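You operate a simulated robot arm through the tools that you are given. There is no shell and no other tool.

You are at the controls of a simulated robot arm. One attempt, no reset.

## Task
Sand panel 3 down, check its coat and lay it in the pass tray.
Fine: all its guide coat off with the grey block; it must read 90 to 150; block and gauge back. Set down upright: green coat gauge. What is to be rubbed or washed off counts as gone when no trace of it is left.
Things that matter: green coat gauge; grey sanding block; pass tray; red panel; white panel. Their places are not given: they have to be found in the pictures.

The check looks at the end state, three seconds after you hand in, the way a careful person would. Anything else that was tipped, shoved, dropped, spilled or broken makes it a failure.

## Robot
A 7-joint arm with a three-finger gripper, fixed in place. Base frame: the origin is at the foot of the arm, x ahead of it, y to its left, z up; the work surface is at about z = 86. Lengths are in cm, angles in degrees, forces in N, time in s.
Its first joint turns from -166.0 to 166.0 degrees. Payload 2.69 kg.
The TCP is the grasp point between the finger pads, 3 cm short of the fingertips. In the tool frame z runs along the fingers and y along their closing line. The gripper opens to 12.8 cm. The gripper's body begins 11.7 cm behind the TCP.
Orientation is told as [roll, pitch, yaw] about the base's x, y, z axes, in that order, counted from this pose: with the fingers straight down and closing along the base's y, the tool's x points along the base's -x, its y along +y and its z along -z.

## Interface
- The arm moves only by the tool send_rows. Its argument "targets" is text: rows parted by semicolons, each of 7 numbers parted by spaces: the turn, a rotation vector about the tool's x, y, z in units of 5 degrees (1.0 is 5 degrees), then the shift along the tool's x, y, z in units of 50 mm (1.0 is 50 mm), then the finger opening in mm, from 0 to 128. In form: wx wy wz tx ty tz claw; .... A call has 1 to 20 rows; each row shifts and turns the commanded pose from where the row before left it, along the tool's axes as they then stand. A call with a number of a shift or a turn outside -1 to 1 is refused whole. A row lasts 0.2 s, in which the tool goes at most 5 cm and 8.6 degrees; a call with a longer step from one row to the next is refused whole, and so is a gripper value outside its range. A pose out of reach is approached as far as the arm can. The call stops where the force on the tool passes 40 N (or 10 N more than at its start, if that is more) or the arm is blocked; 0.2 s more then pass. Each finger halts on what it meets, pressing with about 22 N; the grip force reading is that of the motor and also rises with nothing between the fingers. The clock runs only during rows and for 0.2 s after the last one: add rows that do not move to give the fingers time. The reply holds the time, the measured pose of the TCP, the force on the tool along the base axes, the opening and the grip force, in the units named above and with some noise, with the torque about the TCP (base axes, N m) and any sound that the robot's microphone picked up.
- Cameras (640 x 400 px; columns grow to the right, rows downward): "scene" is fixed at [3.72, 49.51, 148.92]; the picture's right is [-0.77, -0.64, 0.00], its down [-0.31, 0.38, -0.87] and it looks along [0.56, -0.67, -0.49] (base axes); focal length 330 px, centre (320, 200). "wrist" rides on the gripper at [5.8, 5.4, -13.1] in the tool frame; the picture's right is [-0.68, 0.74, 0.00], its down [-0.62, -0.57, -0.55] and it looks along [-0.40, -0.37, 0.84] (tool axes); focal length 234 px, centre (320, 200).
- camera(camera): a new picture of that camera. It takes no simulated time.
- lift_body(by): slides the trunk up (or, below 0, down) by that many cm; the arm rides with it, the base frame stays. It gives what a move gives, with no picture.
- locate(camera, pixels): there is no depth. For up to 12 entries [column, row, z] of the newest picture of that camera ("zoom" is the newest enlarged one), the place [x, y] in the base frame at which the ray of that pixel passes the height z, good to about 0.3 cm, but the place of the scene camera against the robot may be out by one fixed shift of up to 2.5 cm in any direction. It takes no simulated time.
- inspect(camera, box): a new picture of the part [left, top, right, bottom] of that camera's present view, enlarged. It takes no simulated time.
- job_done(): hands the job in; it is judged then, once.

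Leave the gripper open and the arm clear of the work at the hand-in unless told otherwise.

The tools are called after ">>>" by a JSON object that holds its "name" and its "arguments". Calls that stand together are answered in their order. send_rows: Moves the arm, as the interface text tells. Its arguments: {"type":"object","properties":{"targets":{"type":"string"}},"required":["targets"]} The other tools are called the same way: lift_body (by) slides the trunk up or down; camera (camera) takes a picture; locate (camera, pixels) gives the place at which the rays of pixels pass given heights; inspect (camera, box) takes an enlarged picture of a part of a camera's view; job_done () hands the job in.

At the start:

```text
time: 0.0
eef_pos: [69.6, -3.97, 113.63]
tcp_rot: [0.0, 0.0, 0.0]
ft_force: [0.0, -0.8, 0.1]
ft_torque: [0.0, 0.02, -0.03]
finger_gap: 12.8
gripper_force: 0.0
trunk travel left (down, up): [-15.0, 20.0]
```

scene: 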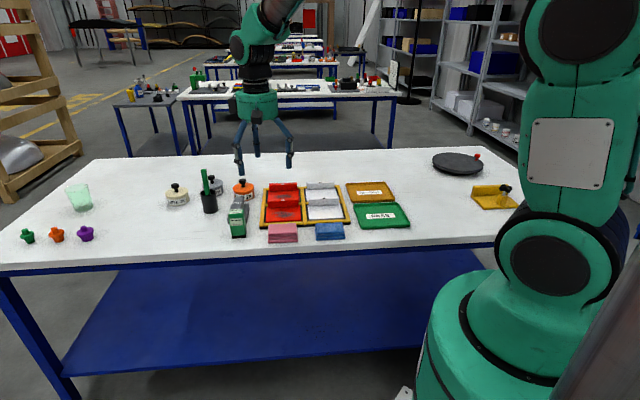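
wrist: 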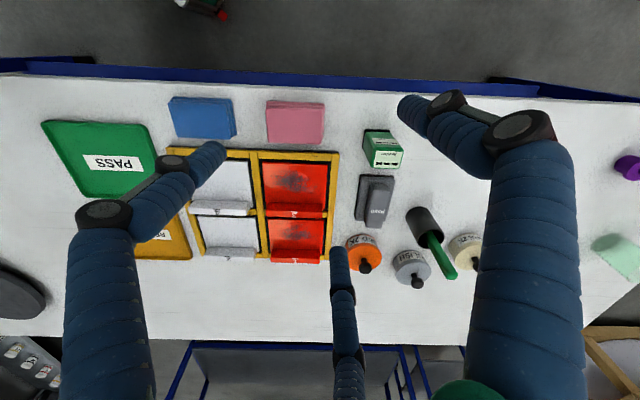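

I see a yellow frame holding four panels (two red, two white) with a grey block near wrist pixel (375,200) and the green gauge near (383,148). I'll take enlarged views to read the labels.

>>> {"name": "inspect", "arguments": {"camera": "wrist", "box": [170, 80, 350, 270]}}

>>> {"name": "inspect", "arguments": {"camera": "wrist", "box": [340, 110, 500, 290]}}

>>> {"name": "inspect", "arguments": {"camera": "scene", "box": [220, 160, 420, 260]}}

>>> {"name": "inspect", "arguments": {"camera": "scene", "box": [0, 150, 270, 260]}}

>>> {"name": "inspect", "arguments": {"camera": "scene", "box": [400, 130, 540, 230]}}

```text
2.11 times, centred on (260, 175) of wrist
```

zoom: 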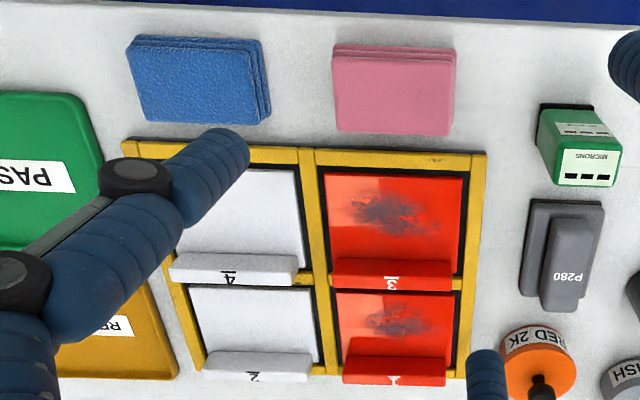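

```text
2.22 times, centred on (420, 200) of wrist
```

zoom: 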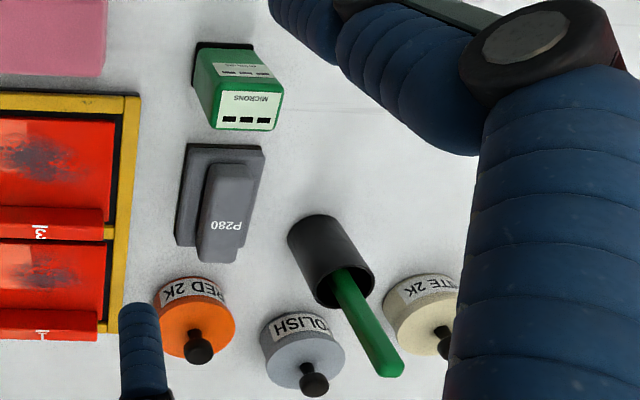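

```text
3.20 times, centred on (320, 210) of scene
```

zoom: 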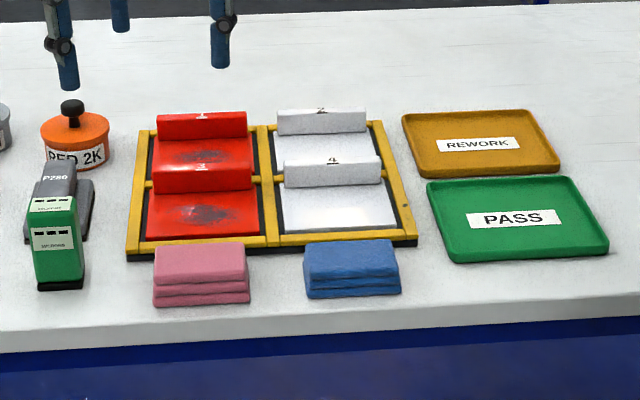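

```text
2.37 times, centred on (135, 205) of scene
```

zoom: 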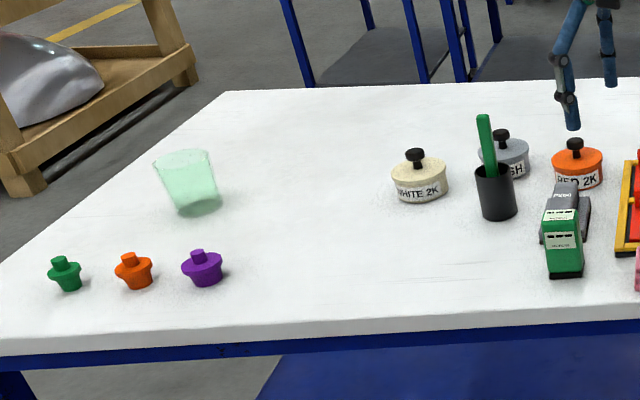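

```text
4.00 times, centred on (470, 180) of scene
```

zoom: 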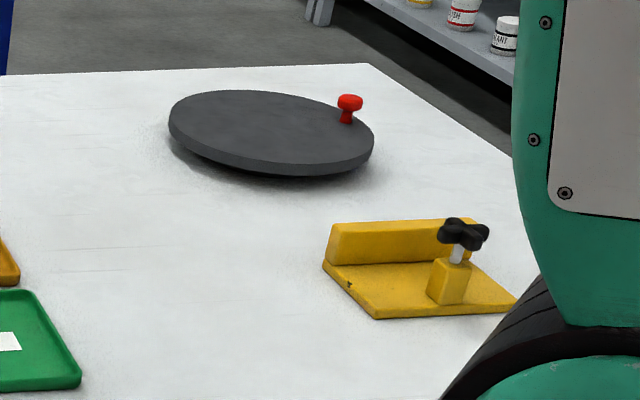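

Panel 3 is the red one nearer the scene camera, at wrist pixels of about (262..328,162..218). I'll locate the corners of its features, the block, the gauge and the tray at rough heights.

>>> {"name": "locate", "arguments": {"camera": "wrist", "pixels": [[261.4, 162.2, 87], [328, 164.6, 87], [324, 217.8, 87], [265.7, 217.8, 87], [335, 152, 87], [330, 263, 87], [190, 150, 87], [195, 258, 87], [45, 122, 86], [142, 124, 86], [157, 187, 86], [83, 197, 86]]}}

>>> {"name": "locate", "arguments": {"camera": "wrist", "pixels": [[360, 174, 86], [395, 176, 86], [384, 227, 86], [355, 220, 86], [368, 182, 90], [392, 189, 90], [382, 228, 90], [364, 225, 90], [364, 129, 86], [390, 130, 86], [372, 168, 95], [400, 168, 95]]}}

>>> {"name": "locate", "arguments": {"camera": "scene", "pixels": [[266, 233, 87], [300, 233, 87], [260, 238, 87], [350, 236, 87], [232, 250, 86], [246, 250, 86], [354, 214, 86], [362, 240, 86], [409, 239, 86], [396, 213, 86], [232, 234, 86], [248, 216, 86]]}}

```text
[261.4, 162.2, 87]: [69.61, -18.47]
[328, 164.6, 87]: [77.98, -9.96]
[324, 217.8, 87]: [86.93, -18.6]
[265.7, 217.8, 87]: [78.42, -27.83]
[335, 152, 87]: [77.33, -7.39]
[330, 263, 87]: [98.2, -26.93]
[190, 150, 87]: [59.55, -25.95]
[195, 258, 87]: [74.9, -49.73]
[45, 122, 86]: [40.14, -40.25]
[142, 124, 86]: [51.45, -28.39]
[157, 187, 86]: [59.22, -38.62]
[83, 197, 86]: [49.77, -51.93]
```

```text
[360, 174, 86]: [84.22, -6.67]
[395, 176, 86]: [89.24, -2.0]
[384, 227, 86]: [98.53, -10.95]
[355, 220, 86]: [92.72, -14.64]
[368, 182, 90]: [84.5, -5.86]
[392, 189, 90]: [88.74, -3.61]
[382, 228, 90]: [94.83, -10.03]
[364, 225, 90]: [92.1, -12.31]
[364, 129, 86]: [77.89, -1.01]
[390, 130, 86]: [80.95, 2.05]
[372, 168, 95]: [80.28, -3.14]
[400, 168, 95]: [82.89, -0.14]
```

```text
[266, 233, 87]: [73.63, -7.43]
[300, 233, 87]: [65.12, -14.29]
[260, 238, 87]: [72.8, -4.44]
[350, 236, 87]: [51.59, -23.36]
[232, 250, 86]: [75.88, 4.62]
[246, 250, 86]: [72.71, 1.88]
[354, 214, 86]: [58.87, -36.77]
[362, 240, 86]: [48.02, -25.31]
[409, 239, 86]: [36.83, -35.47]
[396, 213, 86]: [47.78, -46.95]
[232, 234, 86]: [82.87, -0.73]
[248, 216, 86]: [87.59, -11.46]
```

The frame sits about 45° to the base axes. I'll move over panel 3, yaw the tool −45° so it lines up with the frame, and look again. I'll also check how the fingers look.

>>> {"name": "send_rows", "arguments": {"targets": "0 0 0 -0.36 -0.67 0.3 128; 0 0 0 -0.36 -0.67 0.3 128; 0 0 0 -0.36 -0.67 0.3 128; 0 0 1 0 0 0 128; 0 0 1 0 0 0 128; 0 0 1 0 0 0 128; 0 0 1 0 0 0 128; 0 0 1 0 0 0 128; 0 0 1 0 0 0 128; 0 0 1 0 0 0 128; 0 0 1 0 0 0 128; 0 0 1 0 0 0 128; 0 0 0 0 0 0 128"}}

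>>> {"name": "camera", "arguments": {"camera": "wrist"}}

>>> {"name": "camera", "arguments": {"camera": "scene"}}

```text
time: 2.8
eef_pos: [75.1, -14.02, 109.14]
tcp_rot: [0.0, 0.0, -45.0]
ft_force: [0.7, 0.0, -0.2]
ft_torque: [0.0, 0.0, 0.0]
finger_gap: 12.79
gripper_force: 0.0
trunk travel left (down, up): [-15.0, 20.0]
```

```text
taken
```

wrist: 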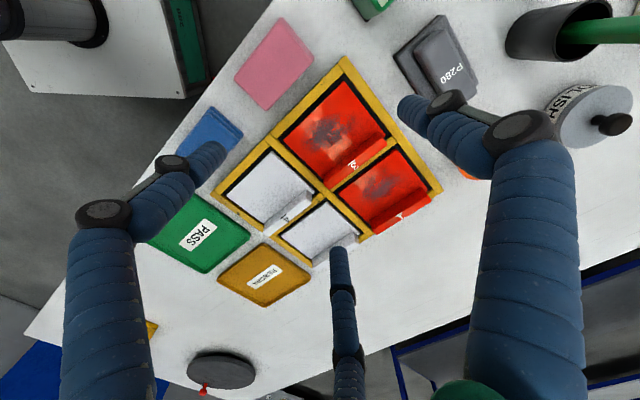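

```text
taken
```

scene: 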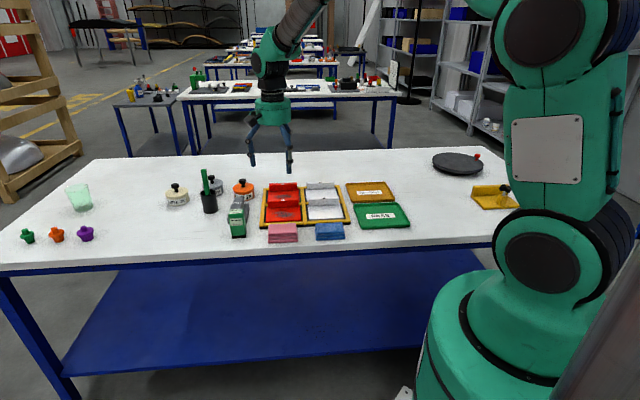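

Now I'll locate the frame corners, the panel 3 corners, the block and the pass tray from this second view.

>>> {"name": "locate", "arguments": {"camera": "wrist", "pixels": [[343, 57, 87], [441, 190, 87], [365, 242, 87], [213, 195, 87], [341, 77, 87], [386, 137, 87], [322, 186, 87], [281, 139, 87], [152, 240, 86], [186, 195, 86], [251, 237, 86], [205, 274, 86]]}}

>>> {"name": "inspect", "arguments": {"camera": "wrist", "box": [260, 10, 500, 250]}}

>>> {"name": "inspect", "arguments": {"camera": "wrist", "box": [380, 0, 500, 120]}}

>>> {"name": "inspect", "arguments": {"camera": "scene", "box": [220, 180, 320, 250]}}

```text
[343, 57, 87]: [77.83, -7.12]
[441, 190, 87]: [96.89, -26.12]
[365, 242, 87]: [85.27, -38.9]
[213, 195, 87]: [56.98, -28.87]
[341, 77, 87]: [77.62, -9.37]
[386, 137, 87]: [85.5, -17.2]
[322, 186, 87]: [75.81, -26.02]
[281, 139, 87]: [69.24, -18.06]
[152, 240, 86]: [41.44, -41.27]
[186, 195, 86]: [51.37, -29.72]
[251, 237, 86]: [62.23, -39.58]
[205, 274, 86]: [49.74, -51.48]
```

```text
1.67 times, centred on (380, 130) of wrist
```

zoom: 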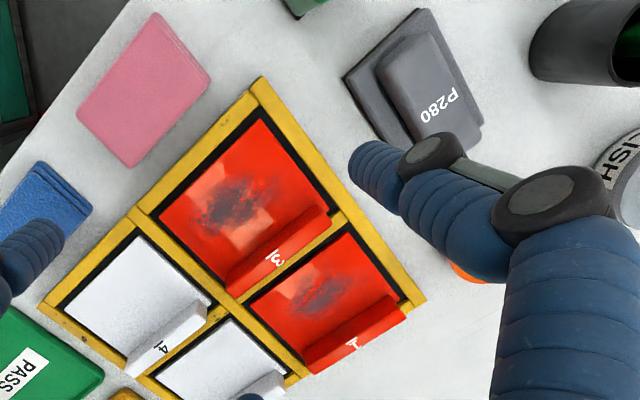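

```text
3.33 times, centred on (440, 60) of wrist
```

zoom: 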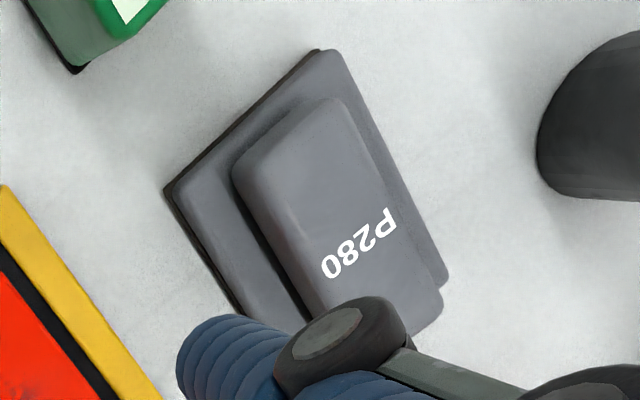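

```text
5.71 times, centred on (270, 215) of scene
```

zoom: 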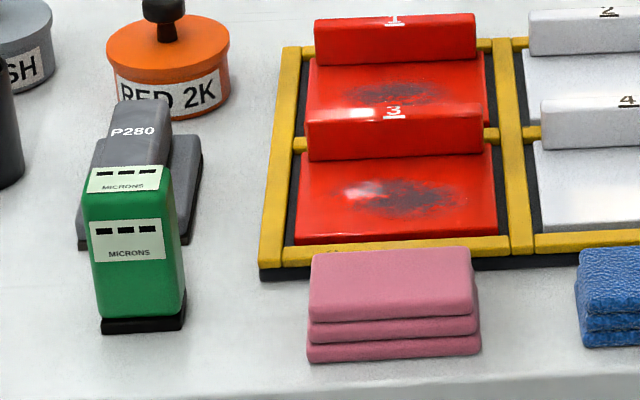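

Next I'll move to above the block at about (89,-7) for a closer look at it.

>>> {"name": "locate", "arguments": {"camera": "wrist", "pixels": [[393.5, 56.5, 86], [439.5, 15, 86], [478.5, 85.6, 86], [413.7, 51.6, 90], [444.6, 29, 90], [477, 87.7, 90]]}}

>>> {"name": "send_rows", "arguments": {"targets": "0 0 0 -0.2 1 0 128; 0 0 0 -0.15 1 0.3 128; 0 0 0 0 0.9 0.3 128; 0 0 0 0 0 0 128"}}

>>> {"name": "camera", "arguments": {"camera": "wrist"}}

```text
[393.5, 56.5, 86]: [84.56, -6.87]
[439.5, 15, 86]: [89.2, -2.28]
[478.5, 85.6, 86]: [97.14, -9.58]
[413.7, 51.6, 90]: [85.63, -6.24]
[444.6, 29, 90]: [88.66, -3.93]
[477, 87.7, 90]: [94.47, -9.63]
```

```text
refused: row 1 steps farther than a row can; nothing moved
```

```text
taken
```

wrist: 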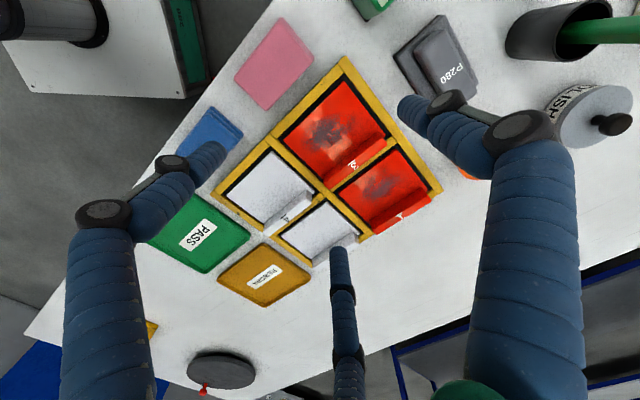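

Row too long; I'll use smaller steps.

>>> {"name": "send_rows", "arguments": {"targets": "0 0 0 -0.2 0.7 0.1 128; 0 0 0 -0.2 0.7 0.1 128; 0 0 0 -0.2 0.7 0.2 128; 0 0 0 -0.1 0.2 0 128; 0 0 0 0 0 0 128"}}

>>> {"name": "camera", "arguments": {"camera": "wrist"}}

>>> {"name": "camera", "arguments": {"camera": "scene"}}

```text
time: 4.0
eef_pos: [85.76, -8.34, 106.95]
tcp_rot: [0.0, 0.0, -45.0]
ft_force: [0.3, 0.4, -0.4]
ft_torque: [-0.02, 0.0, -0.01]
finger_gap: 12.82
gripper_force: 0.1
trunk travel left (down, up): [-15.0, 20.0]
```

```text
taken
```

wrist: 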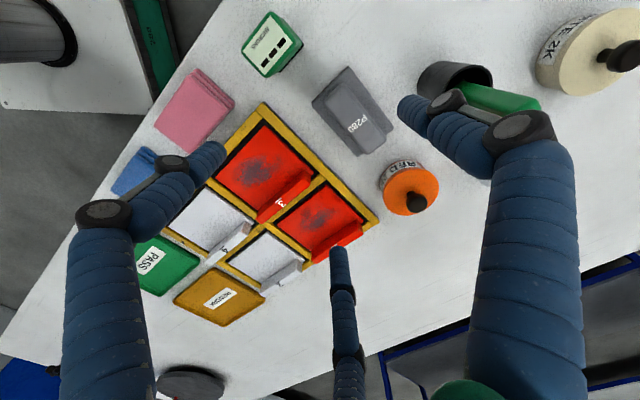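

```text
taken
```

scene: 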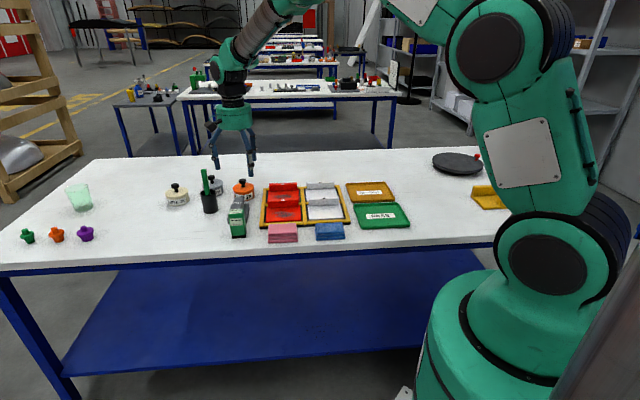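

The block is now clear at about (355,110) and the gauge at (270,45). I'll enlarge both.

>>> {"name": "inspect", "arguments": {"camera": "wrist", "box": [300, 50, 420, 170]}}

>>> {"name": "inspect", "arguments": {"camera": "wrist", "box": [220, 0, 320, 90]}}

>>> {"name": "inspect", "arguments": {"camera": "wrist", "box": [200, 90, 390, 280]}}

```text
3.33 times, centred on (360, 110) of wrist
```

zoom: 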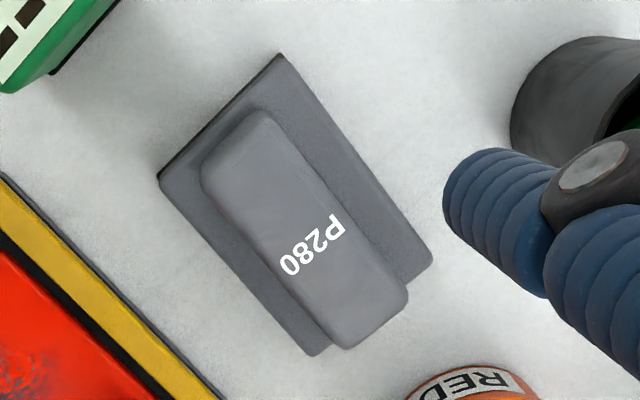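

```text
4.44 times, centred on (270, 45) of wrist
```

zoom: 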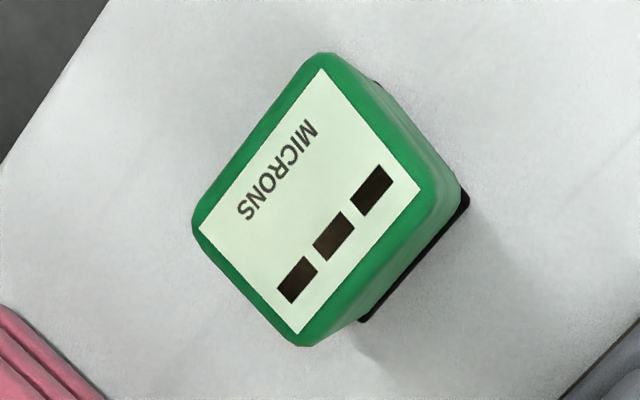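

```text
2.11 times, centred on (295, 185) of wrist
```

zoom: 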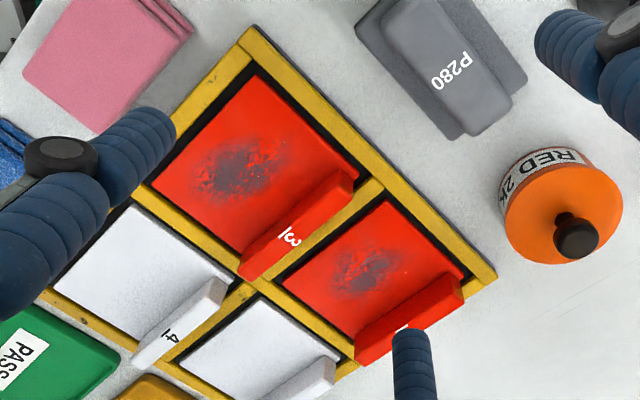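

I'll locate the block's slab and handle corners and the gauge's corners at several heights.

>>> {"name": "locate", "arguments": {"camera": "wrist", "pixels": [[312, 104, 87], [348.7, 66.5, 87], [393.7, 129.6, 87], [357.7, 156.6, 87], [324.7, 105.6, 90], [345, 83.6, 90], [386.5, 141.6, 90], [367.6, 154.5, 90]]}}

>>> {"name": "locate", "arguments": {"camera": "wrist", "pixels": [[241.5, 51.4, 95], [270, 11.7, 95], [295.3, 41.7, 95], [265.6, 77.7, 95], [279.5, 72, 86], [303.4, 43.9, 86]]}}

>>> {"name": "locate", "arguments": {"camera": "wrist", "pixels": [[261.5, 103, 87], [379, 222, 87], [263.3, 124.5, 88], [220, 177.5, 88], [310, 169.5, 92], [313.4, 178, 92], [257.4, 222, 92]]}}

```text
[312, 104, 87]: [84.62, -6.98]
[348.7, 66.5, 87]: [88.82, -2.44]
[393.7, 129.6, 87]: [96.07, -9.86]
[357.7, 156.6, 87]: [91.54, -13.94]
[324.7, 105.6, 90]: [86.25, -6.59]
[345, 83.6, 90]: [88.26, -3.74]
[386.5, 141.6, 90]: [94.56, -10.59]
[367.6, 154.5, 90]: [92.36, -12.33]
```

```text
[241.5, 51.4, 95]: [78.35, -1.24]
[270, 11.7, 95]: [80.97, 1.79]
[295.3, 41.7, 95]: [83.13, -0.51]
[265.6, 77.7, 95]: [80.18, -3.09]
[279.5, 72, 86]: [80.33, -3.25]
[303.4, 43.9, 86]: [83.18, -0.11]
```

```text
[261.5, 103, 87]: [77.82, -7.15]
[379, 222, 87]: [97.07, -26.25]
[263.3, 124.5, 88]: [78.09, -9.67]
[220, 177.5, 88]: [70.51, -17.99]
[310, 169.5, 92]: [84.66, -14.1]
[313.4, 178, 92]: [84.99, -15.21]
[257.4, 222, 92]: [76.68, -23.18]
```

Next I'll check where the brush cup and the orange can stand, since they are close to the block.

>>> {"name": "locate", "arguments": {"camera": "wrist", "pixels": [[428, 105, 86], [455, 75, 95], [540, 105, 104], [408, 190, 90], [418, 203, 94], [385, 185, 88]]}}

```text
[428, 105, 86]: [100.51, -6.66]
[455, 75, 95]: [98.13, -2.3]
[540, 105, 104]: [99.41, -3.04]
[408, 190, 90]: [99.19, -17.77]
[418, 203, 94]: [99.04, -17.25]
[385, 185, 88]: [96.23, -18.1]
```

I'm moving over the block centre (about x 90.3, y −8.3) with the fingers partly closed, then descending to z≈92.5.

>>> {"name": "send_rows", "arguments": {"targets": "0 0 0 -0.316 0.326 0 56; 0 0 0 -0.316 0.326 0 56; 0 0 0 0 0 0.6 56; 0 0 0 0 0 0.6 56; 0 0 0 0 0 0.6 56; 0 0 0 0 0 0.6 56; 0 0 0 0 0 0.49 56; 0 0 0 0 0 0 56"}}

>>> {"name": "camera", "arguments": {"camera": "wrist"}}

>>> {"name": "inspect", "arguments": {"camera": "scene", "box": [180, 150, 310, 250]}}

```text
time: 5.6
eef_pos: [90.89, -8.41, 94.13]
tcp_rot: [0.7, -0.8, -45.0]
ft_force: [0.6, 2.5, 13.9]
ft_torque: [0.31, 0.49, 0.01]
finger_gap: 5.84
gripper_force: 1.1
trunk travel left (down, up): [-15.0, 20.0]
stopped in row 8: the force on the tool passed its limit at 50 N (the readings are from after the stop); the commanded pose is now the measured one
```

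```text
taken
```

wrist: 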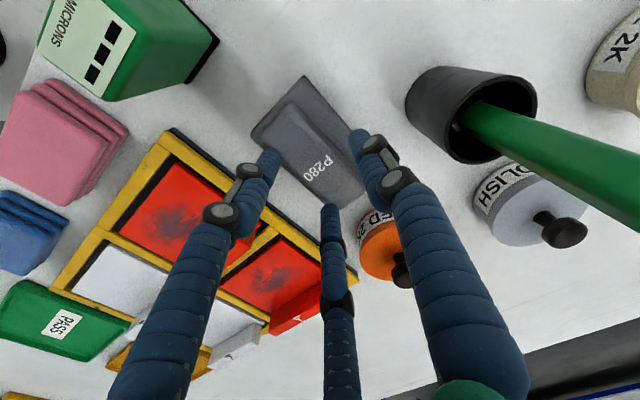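

```text
4.00 times, centred on (245, 200) of scene
```

zoom: 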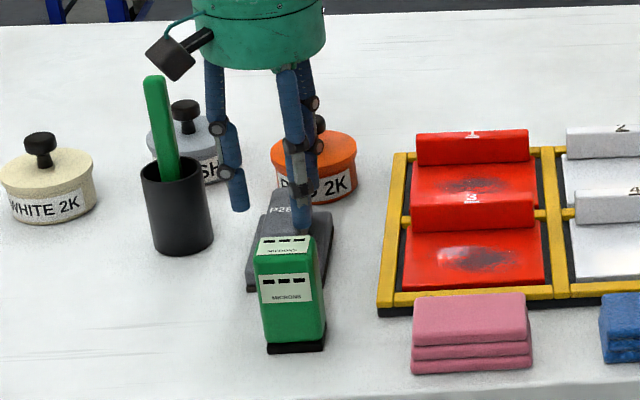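

Contact came at z≈94, earlier than I expected. I'll look closely before doing anything more.

>>> {"name": "inspect", "arguments": {"camera": "wrist", "box": [230, 60, 390, 220]}}

>>> {"name": "inspect", "arguments": {"camera": "scene", "box": [215, 170, 285, 220]}}

```text
2.50 times, centred on (310, 140) of wrist
```

zoom: 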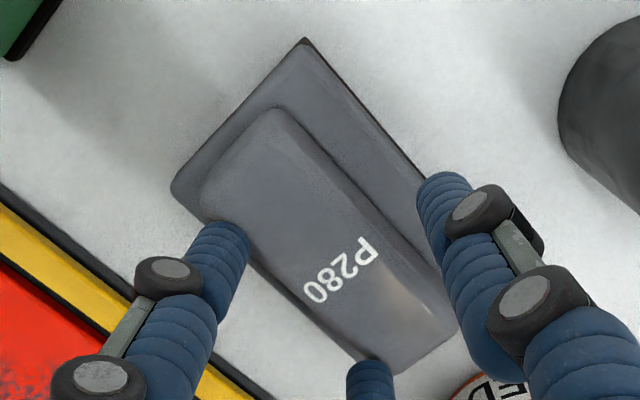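

```text
8.00 times, centred on (250, 195) of scene
```

zoom: 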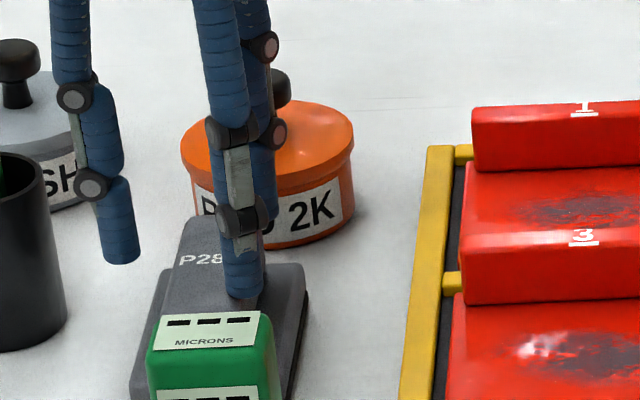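

The wrist picture and the contact torque agree that this hand has three jaws: a thumb on +y, and two fingers at ±x on the −y side. The left finger landed on the edge of the handle top. I'll lift, then close partly to see where the tips go.

>>> {"name": "send_rows", "arguments": {"targets": "0 0 0 0 0 -0.4 56; 0 0 0 0 0 -0.5 56; 0 0 0 0 0 0 56; 0 0 0 0 0 0 56"}}

>>> {"name": "camera", "arguments": {"camera": "wrist"}}

>>> {"name": "inspect", "arguments": {"camera": "scene", "box": [200, 140, 300, 240]}}

```text
time: 6.6
eef_pos: [90.72, -8.27, 98.36]
tcp_rot: [0.4, -0.6, -45.1]
ft_force: [0.2, -0.2, -0.2]
ft_torque: [0.01, 0.0, 0.02]
finger_gap: 5.63
gripper_force: 0.0
trunk travel left (down, up): [-15.0, 20.0]
```

```text
taken
```

wrist: 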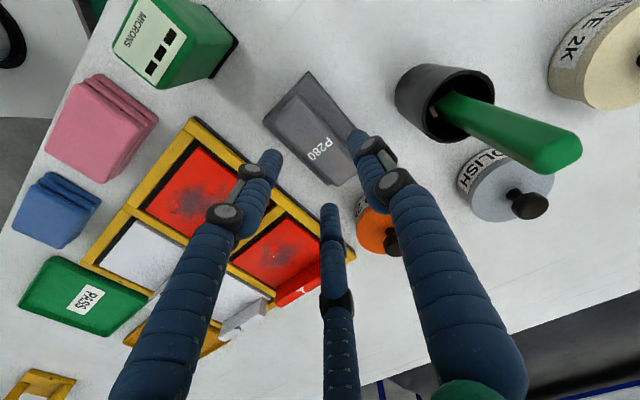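

```text
4.00 times, centred on (250, 190) of scene
```

zoom: 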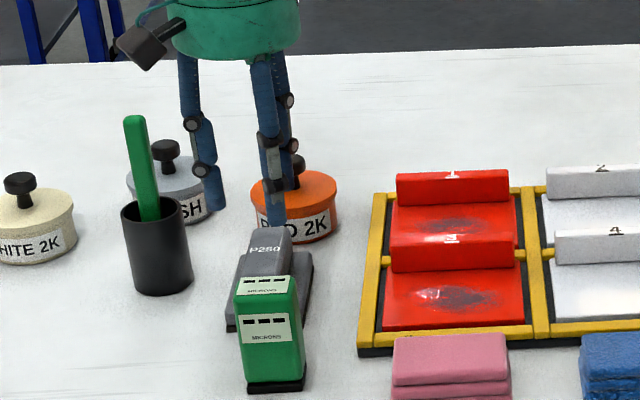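

I'm correcting the small tilt and closing partly to see the tip positions.

>>> {"name": "send_rows", "arguments": {"targets": "0.08 0.12 0 0 0 0 44; 0 0 0 0 0 0 44; 0 0 0 0 0 0 44"}}

>>> {"name": "camera", "arguments": {"camera": "wrist"}}

>>> {"name": "inspect", "arguments": {"camera": "wrist", "box": [230, 60, 390, 220]}}

```text
time: 7.4
eef_pos: [90.72, -8.27, 98.47]
tcp_rot: [0.2, 0.0, -44.9]
ft_force: [0.1, -0.2, 0.4]
ft_torque: [-0.04, 0.02, 0.05]
finger_gap: 4.41
gripper_force: 0.1
trunk travel left (down, up): [-15.0, 20.0]
```

```text
taken
```

wrist: 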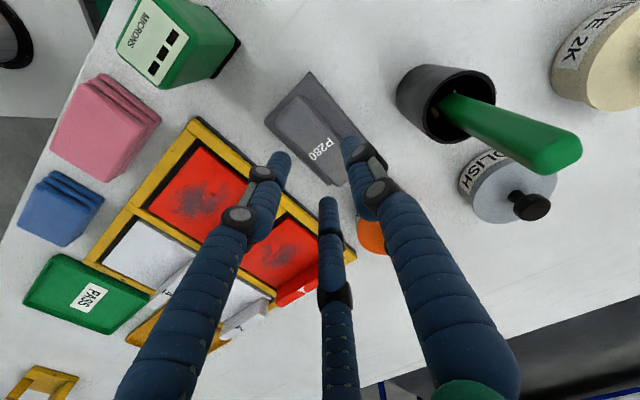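

```text
2.50 times, centred on (310, 140) of wrist
```

zoom: 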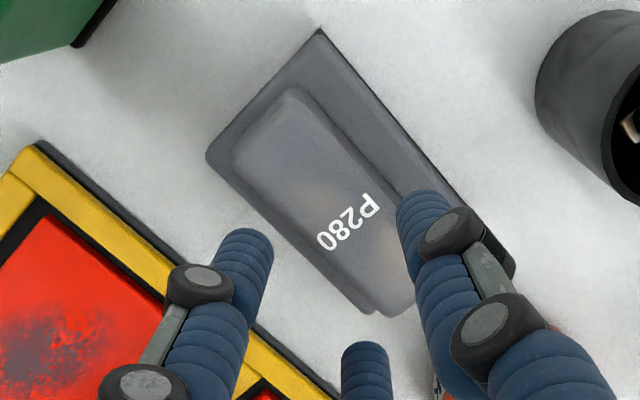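

The tips now sit at radius ≈3.0 cm and about 4 cm below the TCP. I'll re-locate the block corners in this view to confirm where it is.

>>> {"name": "locate", "arguments": {"camera": "wrist", "pixels": [[264.8, 123.2, 87], [310, 72, 87], [276, 120.8, 90], [300, 95, 90], [332, 185, 87]]}}

```text
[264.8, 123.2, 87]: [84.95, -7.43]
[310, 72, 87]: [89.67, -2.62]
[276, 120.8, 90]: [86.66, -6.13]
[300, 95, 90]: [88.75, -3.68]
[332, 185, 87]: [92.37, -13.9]
```

Block centre is about u=58.3, v=70. I'm shifting −0.8 cm along u so the three jaws straddle the handle, opening to 76 mm, and descending to z≈93.

>>> {"name": "send_rows", "arguments": {"targets": "0 0 0 0 -0.16 0 76; 0 0 0 0 0 0 76; 0 0 0 0 0 0.3 76; 0 0 0 0 0 0.3 76; 0 0 0 0 0 0.3 76; 0 0 0 0 0 0.2 76; 0 0 0 0 0 0 76"}}

>>> {"name": "inspect", "arguments": {"camera": "wrist", "box": [230, 60, 390, 220]}}

>>> {"name": "inspect", "arguments": {"camera": "scene", "box": [215, 170, 285, 220]}}

```text
time: 9.0
eef_pos: [90.2, -8.8, 92.7]
tcp_rot: [0.1, 0.0, -45.0]
ft_force: [0.6, 0.3, -0.6]
ft_torque: [-0.03, 0.02, -0.01]
finger_gap: 7.61
gripper_force: 0.0
trunk travel left (down, up): [-15.0, 20.0]
```

```text
2.50 times, centred on (310, 140) of wrist
```

zoom: 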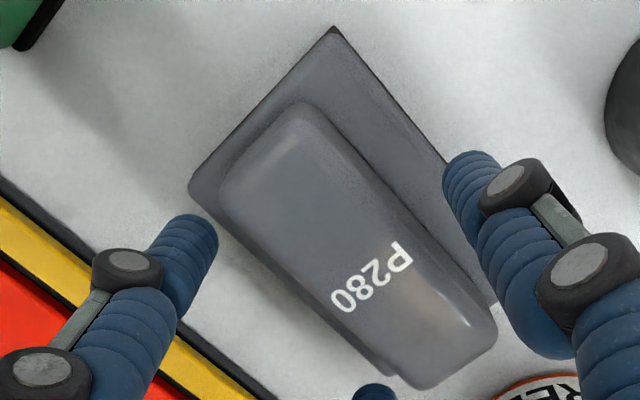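

```text
8.00 times, centred on (250, 195) of scene
```

zoom: 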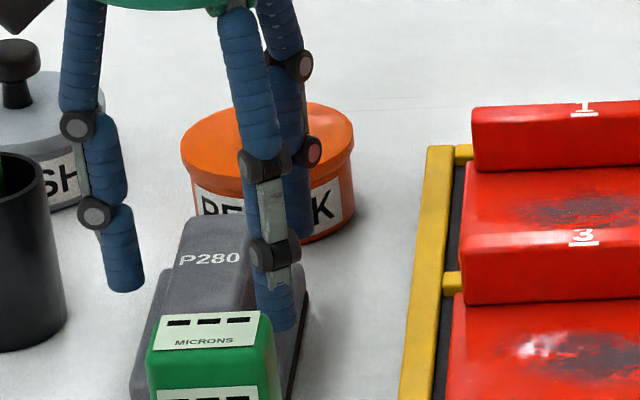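

The jaws straddle the handle evenly. I'll descend 0.7 cm more and close.

>>> {"name": "send_rows", "arguments": {"targets": "0 0 0 0 0 0.14 76; 0 0 0 0 0 0 60; 0 0 0 0 0 0 50; 0 0 0 0 0 0 40; 0 0 0 0 0 0 30; 0 0 0 0 0 0 20; 0 0 0 0 0 0 20; 0 0 0 0 0 0 20"}}

>>> {"name": "inspect", "arguments": {"camera": "wrist", "box": [230, 60, 390, 220]}}

>>> {"name": "inspect", "arguments": {"camera": "scene", "box": [215, 170, 285, 220]}}

```text
time: 10.8
eef_pos: [90.08, -8.9, 92.15]
tcp_rot: [0.1, 0.1, -45.0]
ft_force: [0.1, 0.0, 0.2]
ft_torque: [0.04, -0.05, -0.01]
finger_gap: 4.95
gripper_force: 22.1
trunk travel left (down, up): [-15.0, 20.0]
```

```text
2.50 times, centred on (310, 140) of wrist
```

zoom: 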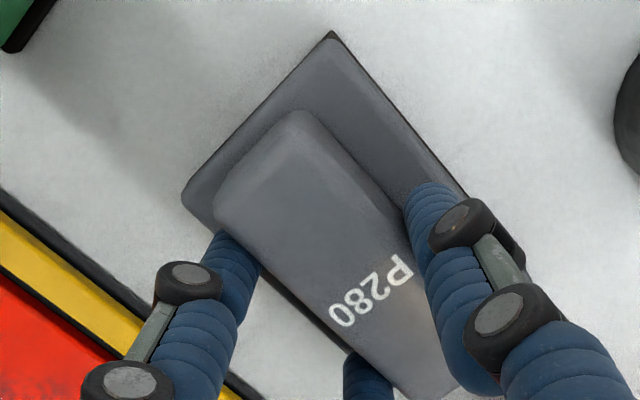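

```text
8.00 times, centred on (250, 195) of scene
```

zoom: 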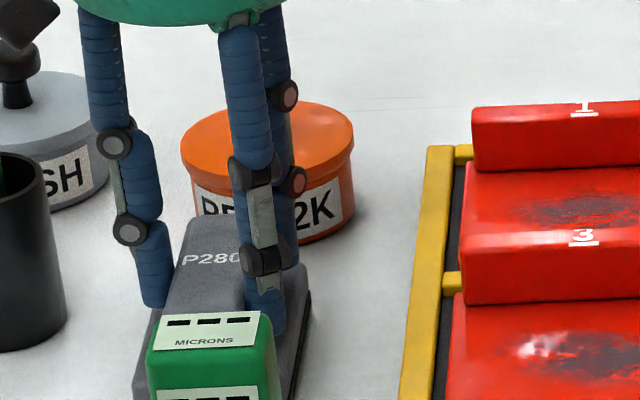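

Gripped (gap 4.95, 22 N). I'll lift gently by 3 cm and look.

>>> {"name": "send_rows", "arguments": {"targets": "0 0 0 0 0 -0.15 20; 0 0 0 0 0 -0.2 20; 0 0 0 0 0 -0.25 20; 0 0 0 0 0 0 20; 0 0 0 0 0 0 20"}}

>>> {"name": "inspect", "arguments": {"camera": "scene", "box": [200, 150, 300, 240]}}

>>> {"name": "camera", "arguments": {"camera": "wrist"}}

```text
time: 12.0
eef_pos: [90.06, -8.91, 95.12]
tcp_rot: [0.0, 0.1, -45.0]
ft_force: [0.4, -0.2, -1.6]
ft_torque: [0.0, 0.02, 0.01]
finger_gap: 4.91
gripper_force: 22.0
trunk travel left (down, up): [-15.0, 20.0]
```

```text
4.44 times, centred on (250, 195) of scene
```

zoom: 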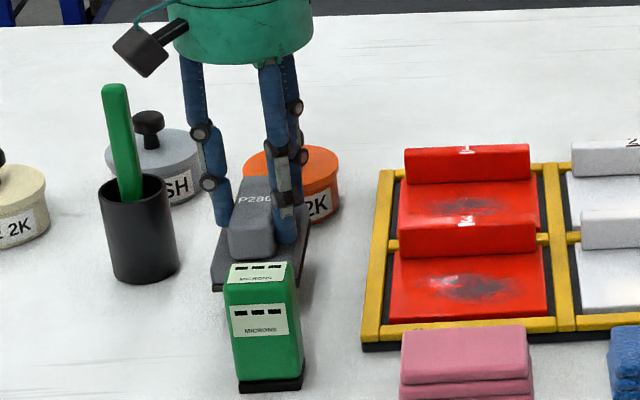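

```text
taken
```

wrist: 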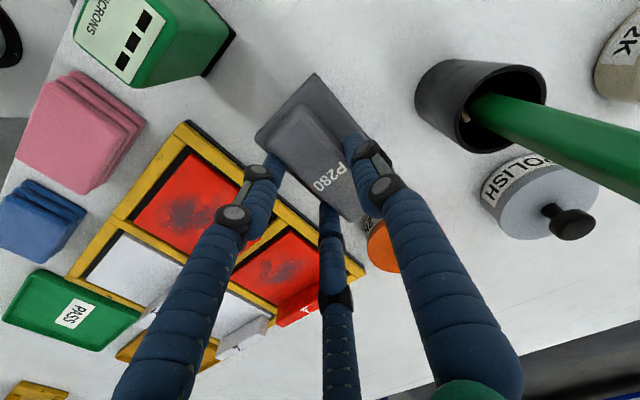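

The block hangs level. I'll raise it and carry it to over panel 3.

>>> {"name": "send_rows", "arguments": {"targets": "0 0 0 0 0 -0.5 20; 0 0 0 0 0 -0.5 20; 0 0 0 0 0 -0.4 20; 0 0 0 0.16 -0.75 0 20; 0 0 0 0.16 -0.75 0 20; 0 0 0 0.16 -0.75 0 20; 0 0 0 0.18 -0.75 0 20; 0 0 0 0 0 0 20"}}

>>> {"name": "send_rows", "arguments": {"targets": "0 0 -1 0 0 0 20; 0 0 -1 0 0 0 20; 0 0 -1 0 0 0 20; 0 0 -1 0 0 0 20; 0 0 -1 0 0 0 20; 0 0 -1 0 0 0 20; 0 0 -1 0 0 0 20; 0 0 -1 0 0 0 20; 0 0 -1 0 0 0 20; 0 0 -1 0 0 0 20; 0 0 -1 0 0 0 20; 0 0 -1 0 0 0 20; 0 0 -1 0 0 0 20; 0 0 -1 0 0 0 20; 0 0 -1 0 0 0 20; 0 0 -1 0 0 0 20; 0 0 -1 0 0 0 20; 0 0 -1 0 0 0 20; 0 0 0 0 0 0 20"}}

>>> {"name": "camera", "arguments": {"camera": "wrist"}}

>>> {"name": "inspect", "arguments": {"camera": "scene", "box": [200, 130, 360, 250]}}

```text
time: 13.8
eef_pos: [77.37, -17.38, 102.28]
tcp_rot: [0.1, 0.1, -45.0]
ft_force: [-0.8, -0.6, -1.0]
ft_torque: [-0.05, -0.02, 0.0]
finger_gap: 4.94
gripper_force: 22.0
trunk travel left (down, up): [-15.0, 20.0]
```

```text
time: 17.8
eef_pos: [77.26, -17.03, 102.1]
tcp_rot: [0.0, 0.0, 45.1]
ft_force: [0.5, -0.8, -1.2]
ft_torque: [-0.03, 0.0, 0.01]
finger_gap: 4.92
gripper_force: 21.8
trunk travel left (down, up): [-15.0, 20.0]
```

```text
taken
```

wrist: 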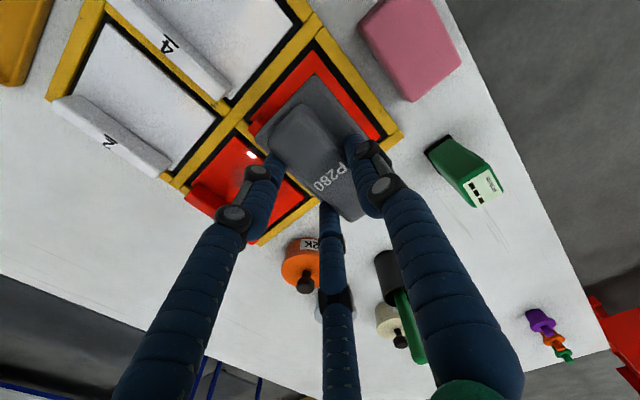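

```text
3.33 times, centred on (280, 190) of scene
```

zoom: 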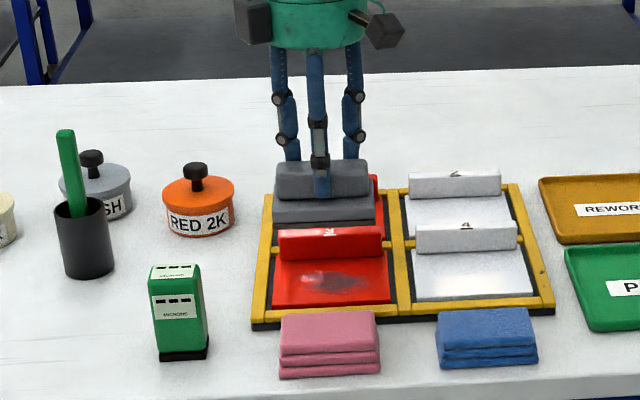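

The block is aligned with panel 3. I'll zoom in to check where the panel lies against the block in this view.

>>> {"name": "inspect", "arguments": {"camera": "wrist", "box": [230, 20, 410, 220]}}

>>> {"name": "locate", "arguments": {"camera": "wrist", "pixels": [[403, 133, 87], [381, 139, 87.5], [318, 53, 87.5], [315, 23, 87], [254, 100, 87.5], [312, 74, 95], [250, 128, 95]]}}

```text
2.00 times, centred on (320, 120) of wrist
```

zoom: 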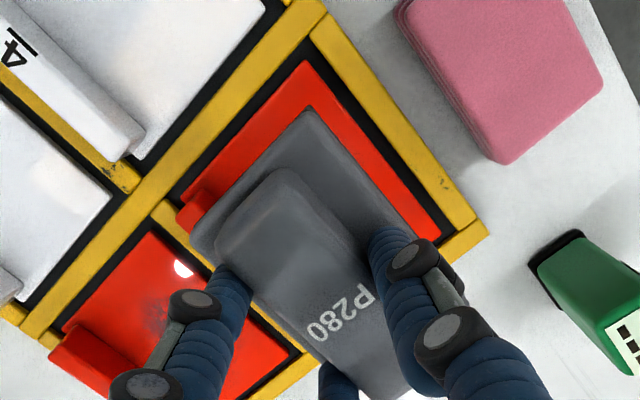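

```text
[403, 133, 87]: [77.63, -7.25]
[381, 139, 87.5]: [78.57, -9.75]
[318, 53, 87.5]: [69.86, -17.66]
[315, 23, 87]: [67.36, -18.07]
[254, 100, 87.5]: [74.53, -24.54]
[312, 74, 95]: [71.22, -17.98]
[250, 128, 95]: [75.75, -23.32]
```

The block spans about u 37.4–47.4, v 62.9–69, and the free panel is about u 36.9–48.6, v 62.1–70. I'll lower it to just above the panel.

>>> {"name": "send_rows", "arguments": {"targets": "0 0 0 -0.02 0.06 0.4 20; 0 0 0 0 0 0.5 20; 0 0 0 0 0 0.4 20; 0 0 0 0 0 0.1 20; 0 0 0 0 0 0 20"}}

>>> {"name": "inspect", "arguments": {"camera": "scene", "box": [250, 160, 350, 240]}}

>>> {"name": "inspect", "arguments": {"camera": "wrist", "box": [230, 20, 410, 220]}}

```text
time: 19.0
eef_pos: [77.21, -16.8, 95.25]
tcp_rot: [0.1, 0.0, 45.0]
ft_force: [0.3, 0.8, -2.3]
ft_torque: [-0.01, -0.01, -0.01]
finger_gap: 4.9
gripper_force: 21.4
trunk travel left (down, up): [-15.0, 20.0]
```

```text
5.00 times, centred on (300, 200) of scene
```

zoom: 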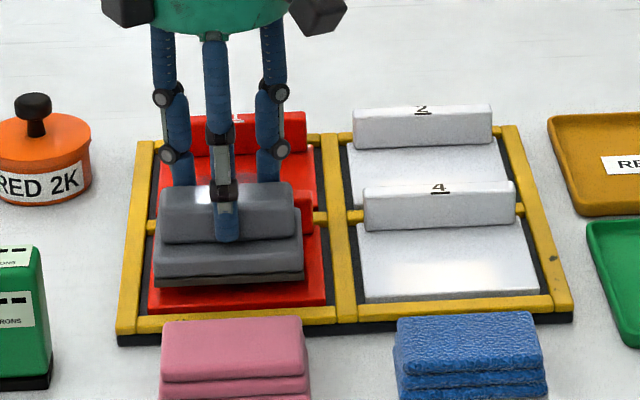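

```text
2.00 times, centred on (320, 120) of wrist
```

zoom: 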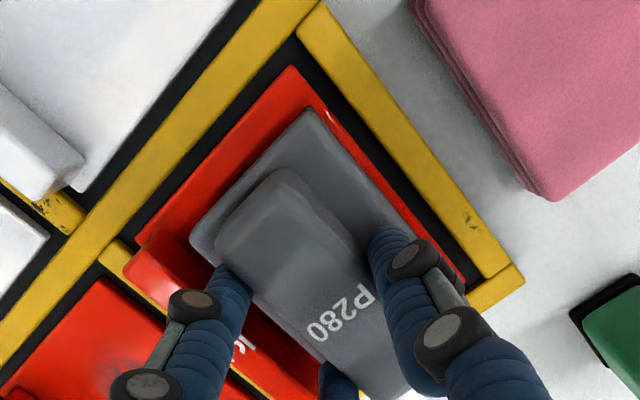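

Lowering in small steps to contact, with a 0.3 cm shift toward −u.

>>> {"name": "send_rows", "arguments": {"targets": "0 0 0 0.06 0 0.12 20; 0 0 0 0 0 0.1 20; 0 0 0 0 0 0.04 20; 0 0 0 0 0 0.04 20; 0 0 0 0 0 0 20"}}

```text
time: 20.2
eef_pos: [77.01, -17.03, 93.93]
tcp_rot: [-0.2, -0.2, 45.0]
ft_force: [-2.6, -3.3, 24.9]
ft_torque: [-0.11, 0.56, 0.08]
finger_gap: 4.93
gripper_force: 21.9
trunk travel left (down, up): [-15.0, 20.0]
```

Contact at z≈93.9 with 25 N, near the block centre. I'll ease off slightly and make a few short strokes along the panel, then lift to look.

>>> {"name": "send_rows", "arguments": {"targets": "0 0 0 0 0 -0.02 20; 0 0 0 0.1 0 0 20; 0 0 0 -0.1 0 0 20; 0 0 0 -0.1 0 0 20; 0 0 0 0.1 0 0 20; 0 0 0 0 0 0 20"}}

```text
time: 21.6
eef_pos: [76.95, -17.14, 93.88]
tcp_rot: [0.0, -0.1, 45.0]
ft_force: [3.4, 4.9, 16.8]
ft_torque: [0.36, -0.08, -0.09]
finger_gap: 4.95
gripper_force: 22.4
trunk travel left (down, up): [-15.0, 20.0]
```

Force was about 17 N. I'll lift 6 cm and look at the panel surface.

>>> {"name": "send_rows", "arguments": {"targets": "0 0 0 0 0 -0.3 20; 0 0 0 0 0 -0.4 20; 0 0 0 0 0 -0.6 20; 0 0 0 0 -0.9 0 20; 0 0 0 0 -0.9 0 20; 0 0 0 0 -0.9 -0.1 20; 0 0 0 0 0 0 20"}}

>>> {"name": "inspect", "arguments": {"camera": "scene", "box": [250, 180, 350, 240]}}

>>> {"name": "camera", "arguments": {"camera": "wrist"}}

```text
time: 23.2
eef_pos: [86.48, -26.71, 100.69]
tcp_rot: [0.1, -0.1, 45.0]
ft_force: [0.6, 0.4, -0.2]
ft_torque: [0.03, -0.02, 0.03]
finger_gap: 4.91
gripper_force: 21.8
trunk travel left (down, up): [-15.0, 20.0]
```

```text
6.40 times, centred on (300, 210) of scene
```

zoom: 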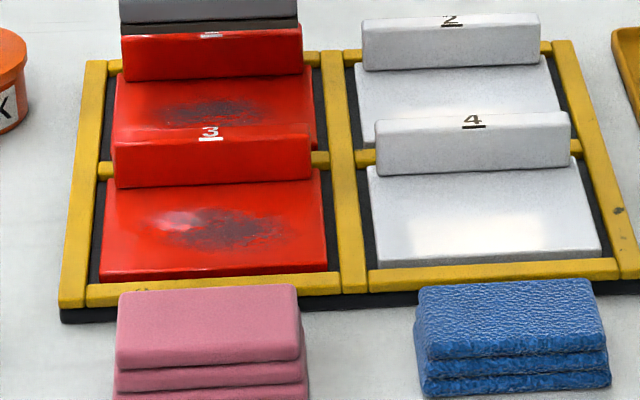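

```text
taken
```

wrist: 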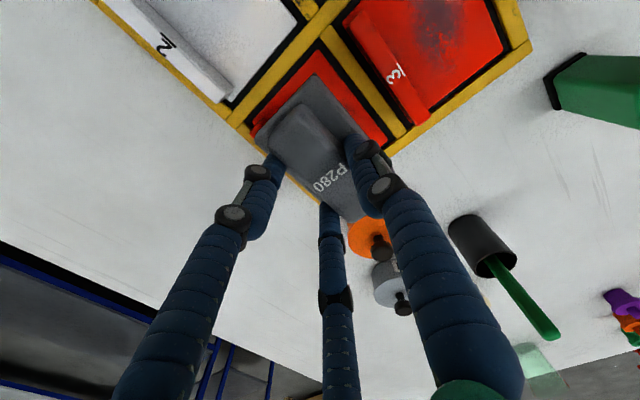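

The guide coat is still there, perhaps a bit fainter. I'll zoom in from the wrist.

>>> {"name": "inspect", "arguments": {"camera": "wrist", "box": [330, 0, 530, 125]}}

>>> {"name": "inspect", "arguments": {"camera": "scene", "box": [262, 195, 312, 228]}}

```text
3.20 times, centred on (430, 62) of wrist
```

zoom: 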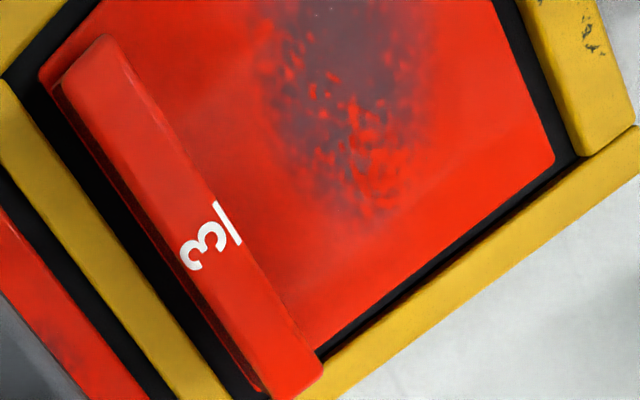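

```text
12.12 times, centred on (287, 212) of scene
```

zoom: 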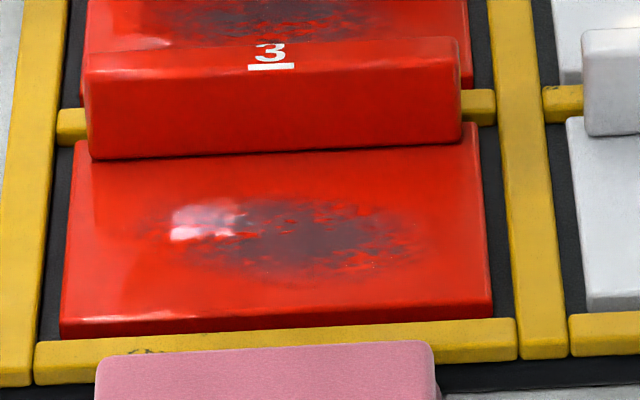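

The smudge spans about u 38.6–46.5, centred under my stroke area. I'll go back for a longer series of strokes.

>>> {"name": "send_rows", "arguments": {"targets": "0 0 0 0 0.9 0 20; 0 0 0 0 0.9 0 20; 0 0 0 0 0.9 0 20; 0 0 0 0 0 0.4 20; 0 0 0 0 0 0.4 20; 0 0 0 0 0 0.3 20; 0 0 0 0 0 0.2 20; 0 0 0 0 0 0.06 20; 0 0 0 0 0 0 20"}}

```text
time: 25.2
eef_pos: [76.82, -17.21, 93.95]
tcp_rot: [-0.1, -0.1, 44.9]
ft_force: [-0.1, 0.2, -1.5]
ft_torque: [0.03, 0.0, -0.01]
finger_gap: 4.93
gripper_force: 22.2
trunk travel left (down, up): [-15.0, 20.0]
```

>>> {"name": "send_rows", "arguments": {"targets": "0 0 0 0 0 0.03 20; 0 0 0 0 0 0.02 20; 0 0 0 0 0 0 20"}}

```text
time: 26.0
eef_pos: [76.82, -17.16, 93.82]
tcp_rot: [-0.1, -0.1, 45.0]
ft_force: [1.7, 2.1, 11.8]
ft_torque: [0.16, 0.39, -0.04]
finger_gap: 4.94
gripper_force: 22.2
trunk travel left (down, up): [-15.0, 20.0]
```

Contact at 12 N. Running a series of strokes.

>>> {"name": "send_rows", "arguments": {"targets": "0 0 0 -0.14 0 0 20; 0 0 0 -0.14 0 0 20; 0 0 0 0.14 0 0 20; 0 0 0 0.14 0 0 20; 0 0 0 -0.14 0 0 20; 0 0 0 -0.14 0 0 20; 0 0 0 0.14 0 0 20; 0 0 0 0.14 0 0 20; 0 0 0 -0.14 0 0 20; 0 0 0 -0.14 0 0 20; 0 0 0 0.14 0 0 20; 0 0 0 0.14 0 0 20; 0 0 0 0 0 0 20"}}

>>> {"name": "send_rows", "arguments": {"targets": "0 0 0 0 0 -0.3 20; 0 0 0 0 0 -0.4 20; 0 0 0 0 0 -0.6 20; 0 0 0 0 -0.9 0 20; 0 0 0 0 -0.9 0 20; 0 0 0 0 -0.9 0 20; 0 0 0 0 0 0 20"}}

>>> {"name": "inspect", "arguments": {"camera": "scene", "box": [262, 195, 312, 228]}}

>>> {"name": "inspect", "arguments": {"camera": "wrist", "box": [330, 0, 530, 125]}}

```text
time: 28.8
eef_pos: [77.06, -17.03, 93.69]
tcp_rot: [-0.1, -0.1, 44.9]
ft_force: [5.7, 4.8, 17.3]
ft_torque: [0.3, -0.01, -0.09]
finger_gap: 4.91
gripper_force: 22.0
trunk travel left (down, up): [-15.0, 20.0]
```

```text
time: 30.4
eef_pos: [86.45, -26.68, 100.24]
tcp_rot: [0.1, -0.1, 45.0]
ft_force: [-0.1, -0.1, -2.2]
ft_torque: [0.02, 0.02, 0.01]
finger_gap: 4.94
gripper_force: 21.9
trunk travel left (down, up): [-15.0, 20.0]
```

```text
12.12 times, centred on (287, 212) of scene
```

zoom: 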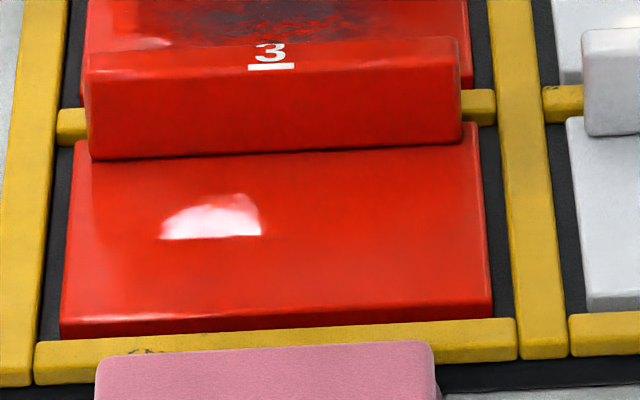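

```text
3.20 times, centred on (430, 62) of wrist
```

zoom: 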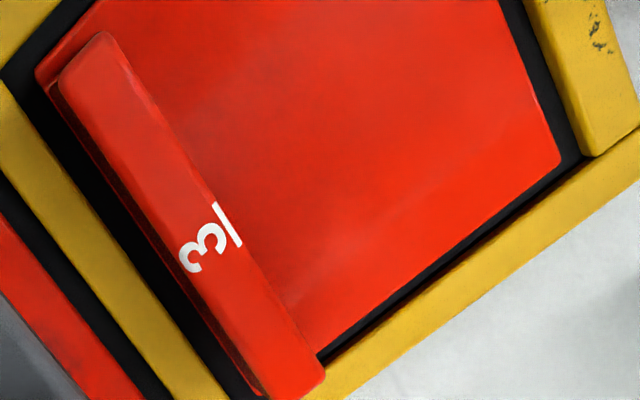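

The guide coat looks gone. On the way back I'll rotate to −45° and check the whole panel again from the wrist before setting the block down.

>>> {"name": "send_rows", "arguments": {"targets": "0 0 0 0 0.5 -0.4 20; 0 0 1 0 0 0 20; 0 0 1 0 0 0 20; 0 0 1 0 0 0 20; 0 0 1 0 0 0 20; 0 0 1 0 0 0 20; 0 0 1 0 0 0 20; 0 0 1 0 0 0 20; 0 0 1 0 0 0 20; 0 0 1 0 0 0 20; 0 0 1 0 0 0 20; 0 0 1 0 0 0 20; 0 0 1 0 0 0 20; 0 0 1 0 0 0 20; 0 0 1 0 0 0 20; 0 0 1 0 0 0 20; 0 0 1 0 0 0 20; 0 0 1 0 0 0 20; 0 0 1 0 0 0 20; 0 0 0 0 0 0 20"}}

>>> {"name": "camera", "arguments": {"camera": "wrist"}}

```text
time: 34.6
eef_pos: [84.65, -24.83, 102.16]
tcp_rot: [0.1, 0.0, -44.9]
ft_force: [-0.5, 0.7, -2.7]
ft_torque: [0.01, 0.02, 0.01]
finger_gap: 4.93
gripper_force: 22.5
trunk travel left (down, up): [-15.0, 20.0]
```

```text
taken
```

wrist: 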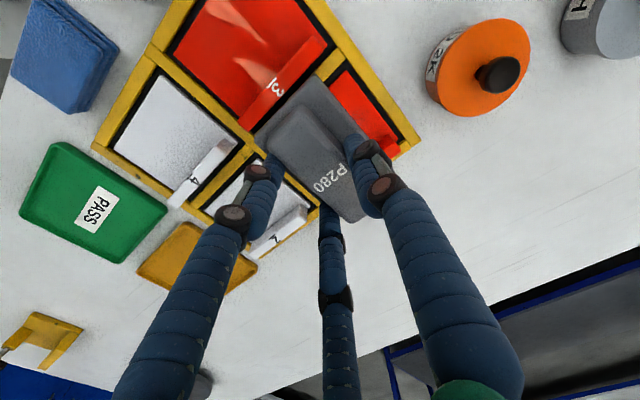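

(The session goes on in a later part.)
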